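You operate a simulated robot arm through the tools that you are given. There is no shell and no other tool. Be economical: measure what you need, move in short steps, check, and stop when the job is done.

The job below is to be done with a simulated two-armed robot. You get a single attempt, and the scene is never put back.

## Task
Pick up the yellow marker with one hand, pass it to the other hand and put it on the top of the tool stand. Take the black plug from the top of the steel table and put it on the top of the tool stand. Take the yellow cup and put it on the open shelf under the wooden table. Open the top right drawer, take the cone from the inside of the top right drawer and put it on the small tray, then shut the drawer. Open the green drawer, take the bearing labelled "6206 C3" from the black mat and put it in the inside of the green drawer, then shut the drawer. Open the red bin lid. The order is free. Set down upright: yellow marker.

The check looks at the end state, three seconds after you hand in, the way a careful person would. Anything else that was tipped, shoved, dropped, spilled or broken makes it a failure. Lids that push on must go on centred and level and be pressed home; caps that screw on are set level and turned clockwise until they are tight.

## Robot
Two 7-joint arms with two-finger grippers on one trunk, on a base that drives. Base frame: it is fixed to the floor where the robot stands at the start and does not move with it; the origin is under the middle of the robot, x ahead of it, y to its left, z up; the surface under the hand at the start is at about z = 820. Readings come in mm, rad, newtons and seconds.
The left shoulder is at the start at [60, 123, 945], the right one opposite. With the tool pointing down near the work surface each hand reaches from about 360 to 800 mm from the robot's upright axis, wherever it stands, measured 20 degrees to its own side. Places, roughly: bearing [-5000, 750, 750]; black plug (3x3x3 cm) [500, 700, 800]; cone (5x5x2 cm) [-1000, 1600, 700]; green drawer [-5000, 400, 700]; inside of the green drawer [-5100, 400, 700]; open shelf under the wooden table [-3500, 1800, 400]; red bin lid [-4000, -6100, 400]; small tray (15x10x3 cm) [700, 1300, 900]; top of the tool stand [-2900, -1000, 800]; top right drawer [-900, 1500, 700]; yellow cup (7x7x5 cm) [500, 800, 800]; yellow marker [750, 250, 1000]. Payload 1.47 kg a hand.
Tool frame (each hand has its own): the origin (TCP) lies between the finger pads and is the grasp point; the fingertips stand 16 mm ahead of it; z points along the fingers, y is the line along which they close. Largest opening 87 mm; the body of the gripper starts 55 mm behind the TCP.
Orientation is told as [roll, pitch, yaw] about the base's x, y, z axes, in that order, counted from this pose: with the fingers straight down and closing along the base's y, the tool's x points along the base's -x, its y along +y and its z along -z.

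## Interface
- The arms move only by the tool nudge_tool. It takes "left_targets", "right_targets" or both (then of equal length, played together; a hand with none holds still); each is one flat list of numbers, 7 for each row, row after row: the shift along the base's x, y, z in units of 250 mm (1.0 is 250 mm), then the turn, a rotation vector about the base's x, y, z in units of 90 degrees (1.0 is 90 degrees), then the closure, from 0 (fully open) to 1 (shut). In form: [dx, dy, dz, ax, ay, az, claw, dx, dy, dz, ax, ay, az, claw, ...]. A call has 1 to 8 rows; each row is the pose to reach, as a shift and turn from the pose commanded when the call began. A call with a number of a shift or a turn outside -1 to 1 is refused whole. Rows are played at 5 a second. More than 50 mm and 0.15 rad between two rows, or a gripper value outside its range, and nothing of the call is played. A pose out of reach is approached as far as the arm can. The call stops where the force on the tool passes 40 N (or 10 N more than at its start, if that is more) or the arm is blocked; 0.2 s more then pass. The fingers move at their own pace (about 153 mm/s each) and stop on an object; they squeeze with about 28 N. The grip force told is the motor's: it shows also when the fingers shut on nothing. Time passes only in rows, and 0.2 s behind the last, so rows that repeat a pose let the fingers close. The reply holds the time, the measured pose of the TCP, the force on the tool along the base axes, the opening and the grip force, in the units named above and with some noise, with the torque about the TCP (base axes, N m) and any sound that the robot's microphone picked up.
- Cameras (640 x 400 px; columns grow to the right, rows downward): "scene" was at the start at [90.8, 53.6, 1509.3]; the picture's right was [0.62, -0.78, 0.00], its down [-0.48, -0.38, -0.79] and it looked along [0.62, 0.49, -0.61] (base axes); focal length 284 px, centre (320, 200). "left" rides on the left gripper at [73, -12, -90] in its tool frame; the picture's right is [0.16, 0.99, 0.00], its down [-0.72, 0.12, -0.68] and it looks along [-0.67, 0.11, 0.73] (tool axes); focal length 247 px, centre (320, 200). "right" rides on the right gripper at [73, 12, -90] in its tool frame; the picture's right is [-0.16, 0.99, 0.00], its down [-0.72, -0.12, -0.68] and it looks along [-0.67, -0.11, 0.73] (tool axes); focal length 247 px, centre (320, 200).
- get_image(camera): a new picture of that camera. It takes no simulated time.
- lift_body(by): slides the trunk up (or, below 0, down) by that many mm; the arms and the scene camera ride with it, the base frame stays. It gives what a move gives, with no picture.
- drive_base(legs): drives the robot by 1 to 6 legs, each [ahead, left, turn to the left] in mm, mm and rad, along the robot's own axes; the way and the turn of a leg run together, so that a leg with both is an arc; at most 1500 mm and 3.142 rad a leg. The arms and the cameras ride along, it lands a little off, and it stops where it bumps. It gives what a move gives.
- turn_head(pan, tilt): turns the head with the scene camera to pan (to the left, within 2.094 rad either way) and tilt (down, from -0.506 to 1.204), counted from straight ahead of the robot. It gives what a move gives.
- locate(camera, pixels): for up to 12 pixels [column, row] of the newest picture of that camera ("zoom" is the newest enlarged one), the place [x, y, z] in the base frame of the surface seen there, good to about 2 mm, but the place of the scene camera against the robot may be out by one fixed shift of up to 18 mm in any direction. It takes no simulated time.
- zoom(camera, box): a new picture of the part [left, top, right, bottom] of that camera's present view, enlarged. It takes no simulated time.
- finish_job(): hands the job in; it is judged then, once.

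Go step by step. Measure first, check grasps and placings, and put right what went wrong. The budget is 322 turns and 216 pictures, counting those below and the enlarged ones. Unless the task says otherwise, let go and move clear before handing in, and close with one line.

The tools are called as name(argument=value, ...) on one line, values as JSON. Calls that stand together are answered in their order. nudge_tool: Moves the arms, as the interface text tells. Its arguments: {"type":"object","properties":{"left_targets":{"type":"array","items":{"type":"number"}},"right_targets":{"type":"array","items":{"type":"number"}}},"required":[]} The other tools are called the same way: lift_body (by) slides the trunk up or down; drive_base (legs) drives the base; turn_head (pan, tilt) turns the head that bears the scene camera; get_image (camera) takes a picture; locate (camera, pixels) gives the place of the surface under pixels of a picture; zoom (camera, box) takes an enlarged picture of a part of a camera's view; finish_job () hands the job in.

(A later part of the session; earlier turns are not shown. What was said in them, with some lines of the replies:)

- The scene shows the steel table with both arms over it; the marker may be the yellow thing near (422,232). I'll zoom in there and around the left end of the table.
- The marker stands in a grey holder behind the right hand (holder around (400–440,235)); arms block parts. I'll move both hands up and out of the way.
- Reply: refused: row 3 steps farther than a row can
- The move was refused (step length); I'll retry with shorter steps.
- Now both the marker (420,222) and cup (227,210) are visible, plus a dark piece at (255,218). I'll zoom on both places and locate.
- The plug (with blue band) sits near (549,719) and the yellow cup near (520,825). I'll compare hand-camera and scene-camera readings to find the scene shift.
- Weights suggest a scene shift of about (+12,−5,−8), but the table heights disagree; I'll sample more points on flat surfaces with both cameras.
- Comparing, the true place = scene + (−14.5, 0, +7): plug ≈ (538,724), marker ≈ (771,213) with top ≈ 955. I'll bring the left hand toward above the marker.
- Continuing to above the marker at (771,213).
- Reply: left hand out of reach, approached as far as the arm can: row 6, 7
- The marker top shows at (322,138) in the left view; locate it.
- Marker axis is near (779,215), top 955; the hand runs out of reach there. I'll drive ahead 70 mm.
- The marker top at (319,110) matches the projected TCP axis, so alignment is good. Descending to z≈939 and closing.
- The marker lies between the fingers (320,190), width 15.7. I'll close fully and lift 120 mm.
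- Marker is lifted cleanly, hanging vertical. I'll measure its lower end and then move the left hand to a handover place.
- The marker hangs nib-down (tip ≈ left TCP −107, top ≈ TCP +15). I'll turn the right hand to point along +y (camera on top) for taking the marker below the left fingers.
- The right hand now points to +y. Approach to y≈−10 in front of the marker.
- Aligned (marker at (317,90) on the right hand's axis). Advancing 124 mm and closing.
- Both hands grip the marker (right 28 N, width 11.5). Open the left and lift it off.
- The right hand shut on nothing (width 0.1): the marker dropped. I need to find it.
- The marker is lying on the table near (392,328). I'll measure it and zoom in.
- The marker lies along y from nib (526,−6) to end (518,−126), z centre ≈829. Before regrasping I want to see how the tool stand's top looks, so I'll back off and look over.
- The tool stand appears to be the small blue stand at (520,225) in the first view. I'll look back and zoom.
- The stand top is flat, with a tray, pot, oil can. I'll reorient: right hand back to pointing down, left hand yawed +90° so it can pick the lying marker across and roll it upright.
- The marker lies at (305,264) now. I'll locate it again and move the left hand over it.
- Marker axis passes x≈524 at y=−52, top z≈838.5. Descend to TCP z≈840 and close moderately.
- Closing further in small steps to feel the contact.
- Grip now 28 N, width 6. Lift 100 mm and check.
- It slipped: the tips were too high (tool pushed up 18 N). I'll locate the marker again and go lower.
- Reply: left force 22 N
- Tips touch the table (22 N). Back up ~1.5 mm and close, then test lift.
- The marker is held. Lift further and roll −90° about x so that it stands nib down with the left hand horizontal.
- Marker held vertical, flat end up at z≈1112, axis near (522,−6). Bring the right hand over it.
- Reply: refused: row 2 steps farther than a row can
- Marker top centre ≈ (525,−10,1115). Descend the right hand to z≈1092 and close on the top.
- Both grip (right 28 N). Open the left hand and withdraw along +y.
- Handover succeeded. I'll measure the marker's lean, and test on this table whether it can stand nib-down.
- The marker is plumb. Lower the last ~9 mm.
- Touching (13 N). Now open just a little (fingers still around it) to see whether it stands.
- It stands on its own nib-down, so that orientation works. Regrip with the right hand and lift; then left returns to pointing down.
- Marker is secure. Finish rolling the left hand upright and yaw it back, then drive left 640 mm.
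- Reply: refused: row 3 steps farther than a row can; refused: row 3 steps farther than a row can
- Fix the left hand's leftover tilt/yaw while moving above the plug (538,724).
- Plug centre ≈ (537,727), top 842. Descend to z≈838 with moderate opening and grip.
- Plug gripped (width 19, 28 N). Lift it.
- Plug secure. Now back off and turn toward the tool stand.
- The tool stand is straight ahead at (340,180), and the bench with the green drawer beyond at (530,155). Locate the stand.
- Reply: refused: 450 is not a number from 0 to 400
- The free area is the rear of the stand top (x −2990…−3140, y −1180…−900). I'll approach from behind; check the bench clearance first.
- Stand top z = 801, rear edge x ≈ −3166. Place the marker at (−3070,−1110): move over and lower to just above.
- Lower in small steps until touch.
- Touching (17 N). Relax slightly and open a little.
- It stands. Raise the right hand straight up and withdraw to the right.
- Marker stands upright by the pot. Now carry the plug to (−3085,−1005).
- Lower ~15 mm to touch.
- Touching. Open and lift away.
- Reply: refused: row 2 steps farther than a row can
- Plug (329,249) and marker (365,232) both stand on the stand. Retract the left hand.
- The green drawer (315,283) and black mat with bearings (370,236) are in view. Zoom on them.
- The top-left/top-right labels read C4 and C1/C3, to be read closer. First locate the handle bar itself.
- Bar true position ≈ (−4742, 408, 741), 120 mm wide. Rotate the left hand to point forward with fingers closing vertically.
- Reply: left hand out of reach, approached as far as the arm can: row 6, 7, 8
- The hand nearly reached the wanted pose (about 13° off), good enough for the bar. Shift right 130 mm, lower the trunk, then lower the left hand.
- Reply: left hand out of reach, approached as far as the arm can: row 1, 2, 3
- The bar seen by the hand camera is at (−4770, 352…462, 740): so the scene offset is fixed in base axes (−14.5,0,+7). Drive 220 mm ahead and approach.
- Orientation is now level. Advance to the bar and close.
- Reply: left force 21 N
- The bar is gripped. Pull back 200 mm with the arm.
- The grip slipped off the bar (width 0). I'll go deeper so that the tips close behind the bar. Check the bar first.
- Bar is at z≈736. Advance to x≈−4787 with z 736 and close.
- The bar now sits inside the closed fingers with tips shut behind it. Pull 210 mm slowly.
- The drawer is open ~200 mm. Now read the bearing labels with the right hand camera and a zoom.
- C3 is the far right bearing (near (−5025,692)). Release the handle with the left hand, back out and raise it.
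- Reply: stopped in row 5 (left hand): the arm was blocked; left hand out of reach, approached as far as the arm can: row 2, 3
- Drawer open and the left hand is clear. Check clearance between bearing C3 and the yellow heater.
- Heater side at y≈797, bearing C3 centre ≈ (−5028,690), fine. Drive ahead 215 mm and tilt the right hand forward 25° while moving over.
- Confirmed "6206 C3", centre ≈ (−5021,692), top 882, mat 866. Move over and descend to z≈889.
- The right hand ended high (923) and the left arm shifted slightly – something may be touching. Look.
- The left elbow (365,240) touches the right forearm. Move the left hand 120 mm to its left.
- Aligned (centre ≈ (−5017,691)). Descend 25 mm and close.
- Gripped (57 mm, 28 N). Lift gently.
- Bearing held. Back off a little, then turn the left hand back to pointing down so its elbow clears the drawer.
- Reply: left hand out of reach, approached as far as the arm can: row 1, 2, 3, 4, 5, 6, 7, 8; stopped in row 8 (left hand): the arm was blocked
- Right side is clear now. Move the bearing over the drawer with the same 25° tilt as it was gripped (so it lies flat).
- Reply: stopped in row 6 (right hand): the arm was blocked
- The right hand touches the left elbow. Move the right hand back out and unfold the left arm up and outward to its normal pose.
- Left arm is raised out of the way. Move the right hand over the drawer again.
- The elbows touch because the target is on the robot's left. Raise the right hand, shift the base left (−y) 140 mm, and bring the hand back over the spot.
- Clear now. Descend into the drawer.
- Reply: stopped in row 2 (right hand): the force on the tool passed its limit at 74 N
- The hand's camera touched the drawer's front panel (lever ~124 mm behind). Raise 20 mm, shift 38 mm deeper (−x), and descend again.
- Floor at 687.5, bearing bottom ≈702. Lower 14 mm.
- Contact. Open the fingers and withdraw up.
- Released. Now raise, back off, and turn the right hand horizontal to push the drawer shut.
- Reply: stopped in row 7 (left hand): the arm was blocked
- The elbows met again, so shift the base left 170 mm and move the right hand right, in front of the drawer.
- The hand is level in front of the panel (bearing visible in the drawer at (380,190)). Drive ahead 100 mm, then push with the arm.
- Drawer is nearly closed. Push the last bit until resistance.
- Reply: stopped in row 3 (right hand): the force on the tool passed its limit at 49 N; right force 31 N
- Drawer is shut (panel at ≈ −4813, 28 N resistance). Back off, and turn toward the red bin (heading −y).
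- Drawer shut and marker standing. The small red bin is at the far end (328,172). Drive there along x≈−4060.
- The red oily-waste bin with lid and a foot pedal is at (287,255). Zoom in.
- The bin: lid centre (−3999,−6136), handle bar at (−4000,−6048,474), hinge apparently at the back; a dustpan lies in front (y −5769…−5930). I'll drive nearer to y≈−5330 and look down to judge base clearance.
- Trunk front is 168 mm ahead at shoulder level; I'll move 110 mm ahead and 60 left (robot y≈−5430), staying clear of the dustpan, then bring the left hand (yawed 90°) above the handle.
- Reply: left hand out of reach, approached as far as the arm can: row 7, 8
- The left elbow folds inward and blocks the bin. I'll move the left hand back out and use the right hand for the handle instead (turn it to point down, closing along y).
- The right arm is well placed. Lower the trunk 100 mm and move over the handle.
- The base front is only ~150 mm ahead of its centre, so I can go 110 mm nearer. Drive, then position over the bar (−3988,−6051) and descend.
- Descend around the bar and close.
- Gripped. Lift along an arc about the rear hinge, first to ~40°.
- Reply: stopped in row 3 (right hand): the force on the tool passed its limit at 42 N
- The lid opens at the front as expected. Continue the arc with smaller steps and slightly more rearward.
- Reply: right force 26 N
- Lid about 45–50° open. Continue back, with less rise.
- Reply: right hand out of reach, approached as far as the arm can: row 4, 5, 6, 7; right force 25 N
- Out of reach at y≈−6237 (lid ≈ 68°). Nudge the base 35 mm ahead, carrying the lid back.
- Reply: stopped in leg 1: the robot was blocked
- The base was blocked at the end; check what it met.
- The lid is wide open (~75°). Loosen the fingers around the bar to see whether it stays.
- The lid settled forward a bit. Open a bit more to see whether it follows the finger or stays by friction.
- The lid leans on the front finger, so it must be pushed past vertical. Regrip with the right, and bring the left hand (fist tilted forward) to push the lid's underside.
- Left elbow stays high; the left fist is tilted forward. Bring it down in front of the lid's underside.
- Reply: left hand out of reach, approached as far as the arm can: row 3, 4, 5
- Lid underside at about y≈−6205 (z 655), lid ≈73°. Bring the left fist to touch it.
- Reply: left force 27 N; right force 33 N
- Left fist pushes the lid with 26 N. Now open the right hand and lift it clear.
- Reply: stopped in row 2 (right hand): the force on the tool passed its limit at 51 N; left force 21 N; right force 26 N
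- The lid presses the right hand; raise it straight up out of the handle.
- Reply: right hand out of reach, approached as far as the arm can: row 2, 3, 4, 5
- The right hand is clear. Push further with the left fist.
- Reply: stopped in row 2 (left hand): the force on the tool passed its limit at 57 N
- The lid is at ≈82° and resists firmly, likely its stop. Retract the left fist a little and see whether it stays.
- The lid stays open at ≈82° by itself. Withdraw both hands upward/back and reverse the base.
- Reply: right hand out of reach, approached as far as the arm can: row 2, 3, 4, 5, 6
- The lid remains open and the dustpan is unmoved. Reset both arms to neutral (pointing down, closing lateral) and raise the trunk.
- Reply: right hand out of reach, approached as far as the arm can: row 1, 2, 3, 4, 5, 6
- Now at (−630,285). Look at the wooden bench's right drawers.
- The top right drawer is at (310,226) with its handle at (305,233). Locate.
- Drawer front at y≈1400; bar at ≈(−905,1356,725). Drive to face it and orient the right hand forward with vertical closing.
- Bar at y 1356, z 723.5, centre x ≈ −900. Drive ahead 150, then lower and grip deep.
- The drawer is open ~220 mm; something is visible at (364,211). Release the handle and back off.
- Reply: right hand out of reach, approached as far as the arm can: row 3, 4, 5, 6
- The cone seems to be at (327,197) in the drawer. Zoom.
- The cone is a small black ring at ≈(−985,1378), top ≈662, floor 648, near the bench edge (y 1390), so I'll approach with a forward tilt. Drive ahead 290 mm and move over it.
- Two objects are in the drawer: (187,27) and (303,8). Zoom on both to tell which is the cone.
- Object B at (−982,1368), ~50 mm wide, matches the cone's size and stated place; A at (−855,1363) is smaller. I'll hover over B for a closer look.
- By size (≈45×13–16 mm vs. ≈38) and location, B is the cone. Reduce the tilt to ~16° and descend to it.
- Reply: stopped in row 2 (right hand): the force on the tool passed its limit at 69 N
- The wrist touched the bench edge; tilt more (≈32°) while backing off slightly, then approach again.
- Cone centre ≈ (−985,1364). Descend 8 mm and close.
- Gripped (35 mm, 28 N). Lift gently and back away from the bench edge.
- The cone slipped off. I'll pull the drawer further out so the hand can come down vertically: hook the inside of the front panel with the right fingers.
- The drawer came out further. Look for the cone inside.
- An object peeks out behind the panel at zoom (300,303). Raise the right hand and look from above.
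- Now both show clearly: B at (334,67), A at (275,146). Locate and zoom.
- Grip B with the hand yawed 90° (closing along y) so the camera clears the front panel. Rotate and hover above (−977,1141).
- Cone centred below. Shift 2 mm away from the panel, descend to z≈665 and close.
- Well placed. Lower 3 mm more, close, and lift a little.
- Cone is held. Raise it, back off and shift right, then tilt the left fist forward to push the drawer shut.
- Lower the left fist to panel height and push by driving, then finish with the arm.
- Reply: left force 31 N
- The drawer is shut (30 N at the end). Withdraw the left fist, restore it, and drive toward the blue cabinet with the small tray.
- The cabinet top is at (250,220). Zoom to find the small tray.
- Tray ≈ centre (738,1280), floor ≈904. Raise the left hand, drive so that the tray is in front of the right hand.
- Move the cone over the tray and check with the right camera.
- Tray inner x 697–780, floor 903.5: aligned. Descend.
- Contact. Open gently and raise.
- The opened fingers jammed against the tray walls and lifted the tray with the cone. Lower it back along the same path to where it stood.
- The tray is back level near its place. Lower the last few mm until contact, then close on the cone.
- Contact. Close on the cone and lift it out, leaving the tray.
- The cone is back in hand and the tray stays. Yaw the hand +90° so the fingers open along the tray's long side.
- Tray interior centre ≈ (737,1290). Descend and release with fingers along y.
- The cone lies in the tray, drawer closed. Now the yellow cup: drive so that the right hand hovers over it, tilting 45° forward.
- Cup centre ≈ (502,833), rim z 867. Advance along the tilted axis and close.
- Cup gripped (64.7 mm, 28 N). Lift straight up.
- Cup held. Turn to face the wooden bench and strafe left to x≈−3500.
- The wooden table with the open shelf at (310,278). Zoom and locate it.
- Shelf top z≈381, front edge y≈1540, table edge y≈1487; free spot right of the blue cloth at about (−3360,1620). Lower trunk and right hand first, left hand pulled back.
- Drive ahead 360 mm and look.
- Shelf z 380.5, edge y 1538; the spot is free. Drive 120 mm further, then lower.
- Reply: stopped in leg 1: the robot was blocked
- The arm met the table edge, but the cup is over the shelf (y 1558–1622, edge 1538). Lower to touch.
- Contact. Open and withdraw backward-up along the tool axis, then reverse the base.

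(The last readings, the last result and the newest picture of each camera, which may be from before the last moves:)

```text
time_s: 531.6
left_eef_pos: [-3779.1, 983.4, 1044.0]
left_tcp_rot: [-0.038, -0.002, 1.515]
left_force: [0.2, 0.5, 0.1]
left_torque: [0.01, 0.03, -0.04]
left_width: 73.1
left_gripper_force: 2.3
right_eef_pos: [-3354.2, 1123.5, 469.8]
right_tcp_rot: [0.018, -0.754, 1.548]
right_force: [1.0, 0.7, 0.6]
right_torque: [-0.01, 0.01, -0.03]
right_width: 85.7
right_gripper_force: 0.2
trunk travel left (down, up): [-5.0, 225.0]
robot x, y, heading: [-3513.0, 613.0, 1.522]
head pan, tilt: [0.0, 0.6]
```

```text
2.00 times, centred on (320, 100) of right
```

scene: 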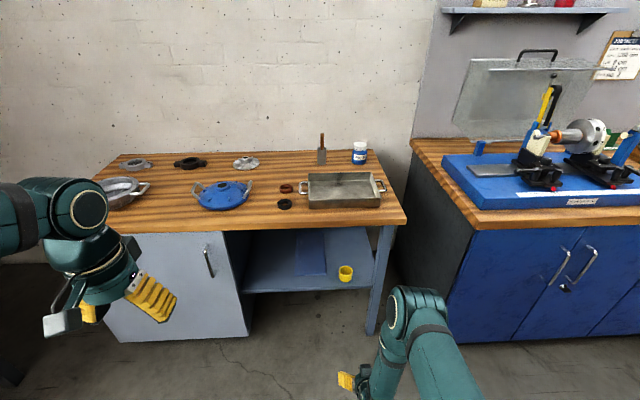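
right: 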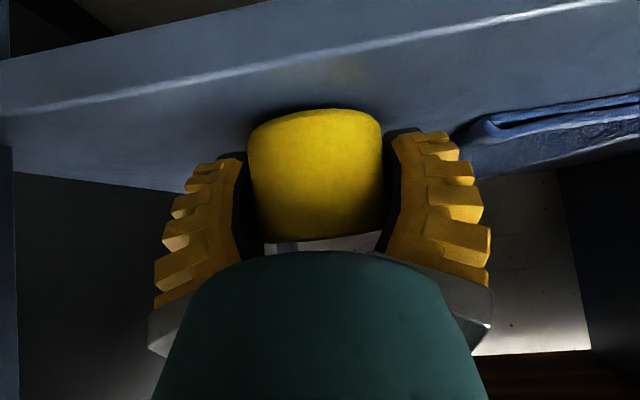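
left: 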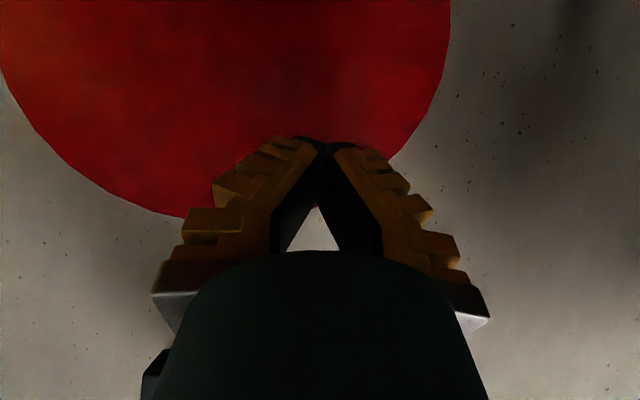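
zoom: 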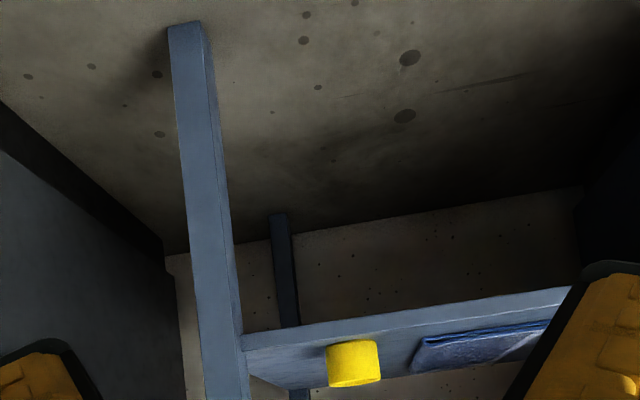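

The cup stands on the shelf. Raise the arm, turn around and verify the marker/plug on the stand and the bin lid from afar.

nudge_tool(right_targets=[0, 0, 0.18, 0, 0, 0, 0.2, 0, 0, 0.36, 0, 0, 0, 0.2, 0, 0, 0.54, 0, 0, 0, 0.2, 0, 0, 0.72, 0, 0, 0, 0.2, 0, 0, 0.9, 0, 0, 0, 0.2])

drive_base(legs=[[-200, 0, 0], [0, 0, 1.57], [0, 0, 1.57]])

turn_head(pan=0.1, tilt=0.25)

get_image(camera="scene")

```text
time_s: 532.8
left_eef_pos: [-3779.2, 981.7, 1043.0]
left_tcp_rot: [-0.038, -0.003, 1.515]
left_force: [-0.4, 0.4, -0.5]
left_torque: [0.0, 0.01, -0.02]
left_width: 73.1
left_gripper_force: 2.7
right_eef_pos: [-3353.0, 1123.2, 694.8]
right_tcp_rot: [0.018, -0.755, 1.547]
right_force: [1.1, -0.7, -0.1]
right_torque: [0.03, 0.0, 0.01]
right_width: 73.0
right_gripper_force: 2.3
trunk travel left (down, up): [-5.0, 225.0]
robot x, y, heading: [-3508.3, 609.9, 1.521]
head pan, tilt: [0.0, 0.6]
```

```text
time_s: 542.2
left_eef_pos: [-3228.0, 55.8, 1043.0]
left_tcp_rot: [-0.038, -0.003, -1.56]
left_force: [0.9, 0.2, 0.4]
left_torque: [-0.02, -0.04, -0.01]
left_width: 73.2
left_gripper_force: 2.5
right_eef_pos: [-3644.4, -112.5, 693.7]
right_tcp_rot: [0.019, -0.753, -1.528]
right_force: [0.2, -0.9, -0.6]
right_torque: [0.0, 0.01, -0.03]
right_width: 73.2
right_gripper_force: 2.6
trunk travel left (down, up): [-5.0, 225.0]
robot x, y, heading: [-3517.6, 410.1, -1.554]
head pan, tilt: [0.0, 0.6]
```

```text
time_s: 543.1
left_eef_pos: [-3228.5, 56.2, 1043.7]
left_tcp_rot: [-0.039, -0.002, -1.56]
left_force: [-0.9, 0.1, 0.5]
left_torque: [-0.04, 0.02, -0.01]
left_width: 72.8
left_gripper_force: 2.6
right_eef_pos: [-3643.3, -113.7, 693.6]
right_tcp_rot: [0.018, -0.753, -1.528]
right_force: [0.7, 0.2, -0.1]
right_torque: [-0.01, 0.0, -0.02]
right_width: 73.1
right_gripper_force: 2.6
trunk travel left (down, up): [-5.0, 225.0]
robot x, y, heading: [-3524.3, 409.2, -1.558]
head pan, tilt: [0.099, 0.25]
```

```text
14 pictures are left
```

scene: 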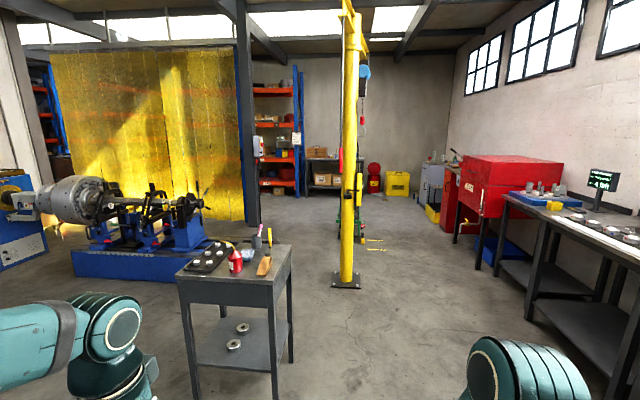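

zoom(camera="scene", box=[340, 150, 420, 205])

zoom(camera="scene", box=[170, 215, 310, 305])

```text
7.27 times, centred on (380, 178) of scene
```

zoom: 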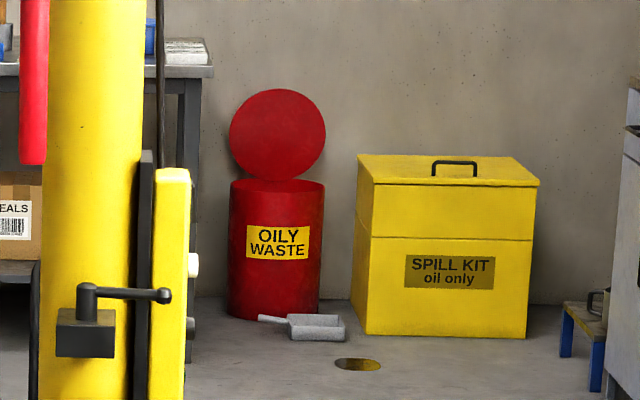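

```text
4.44 times, centred on (240, 260) of scene
```

zoom: 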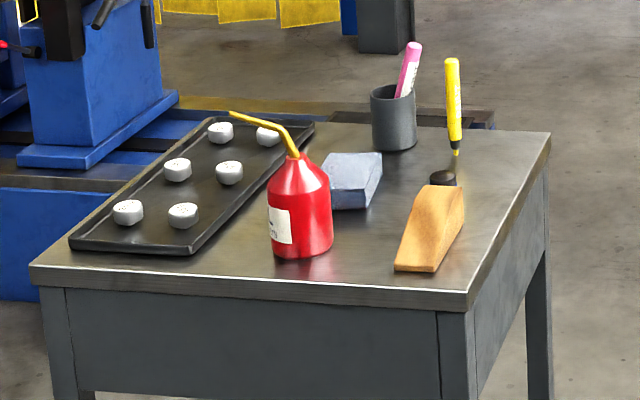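

The zooms show the lid open, the marker standing upright, and the plug on the stand. The cup, cone, bearing and both drawers were checked earlier, and both hands are empty and clear, so I'm handing in.

finish_job()

```text
The job is handed in.
```

All six parts of the task are done and the job is handed in. During the work the marker was dropped once and picked up again, and the small tray was lifted by accident and set back in about the same place.
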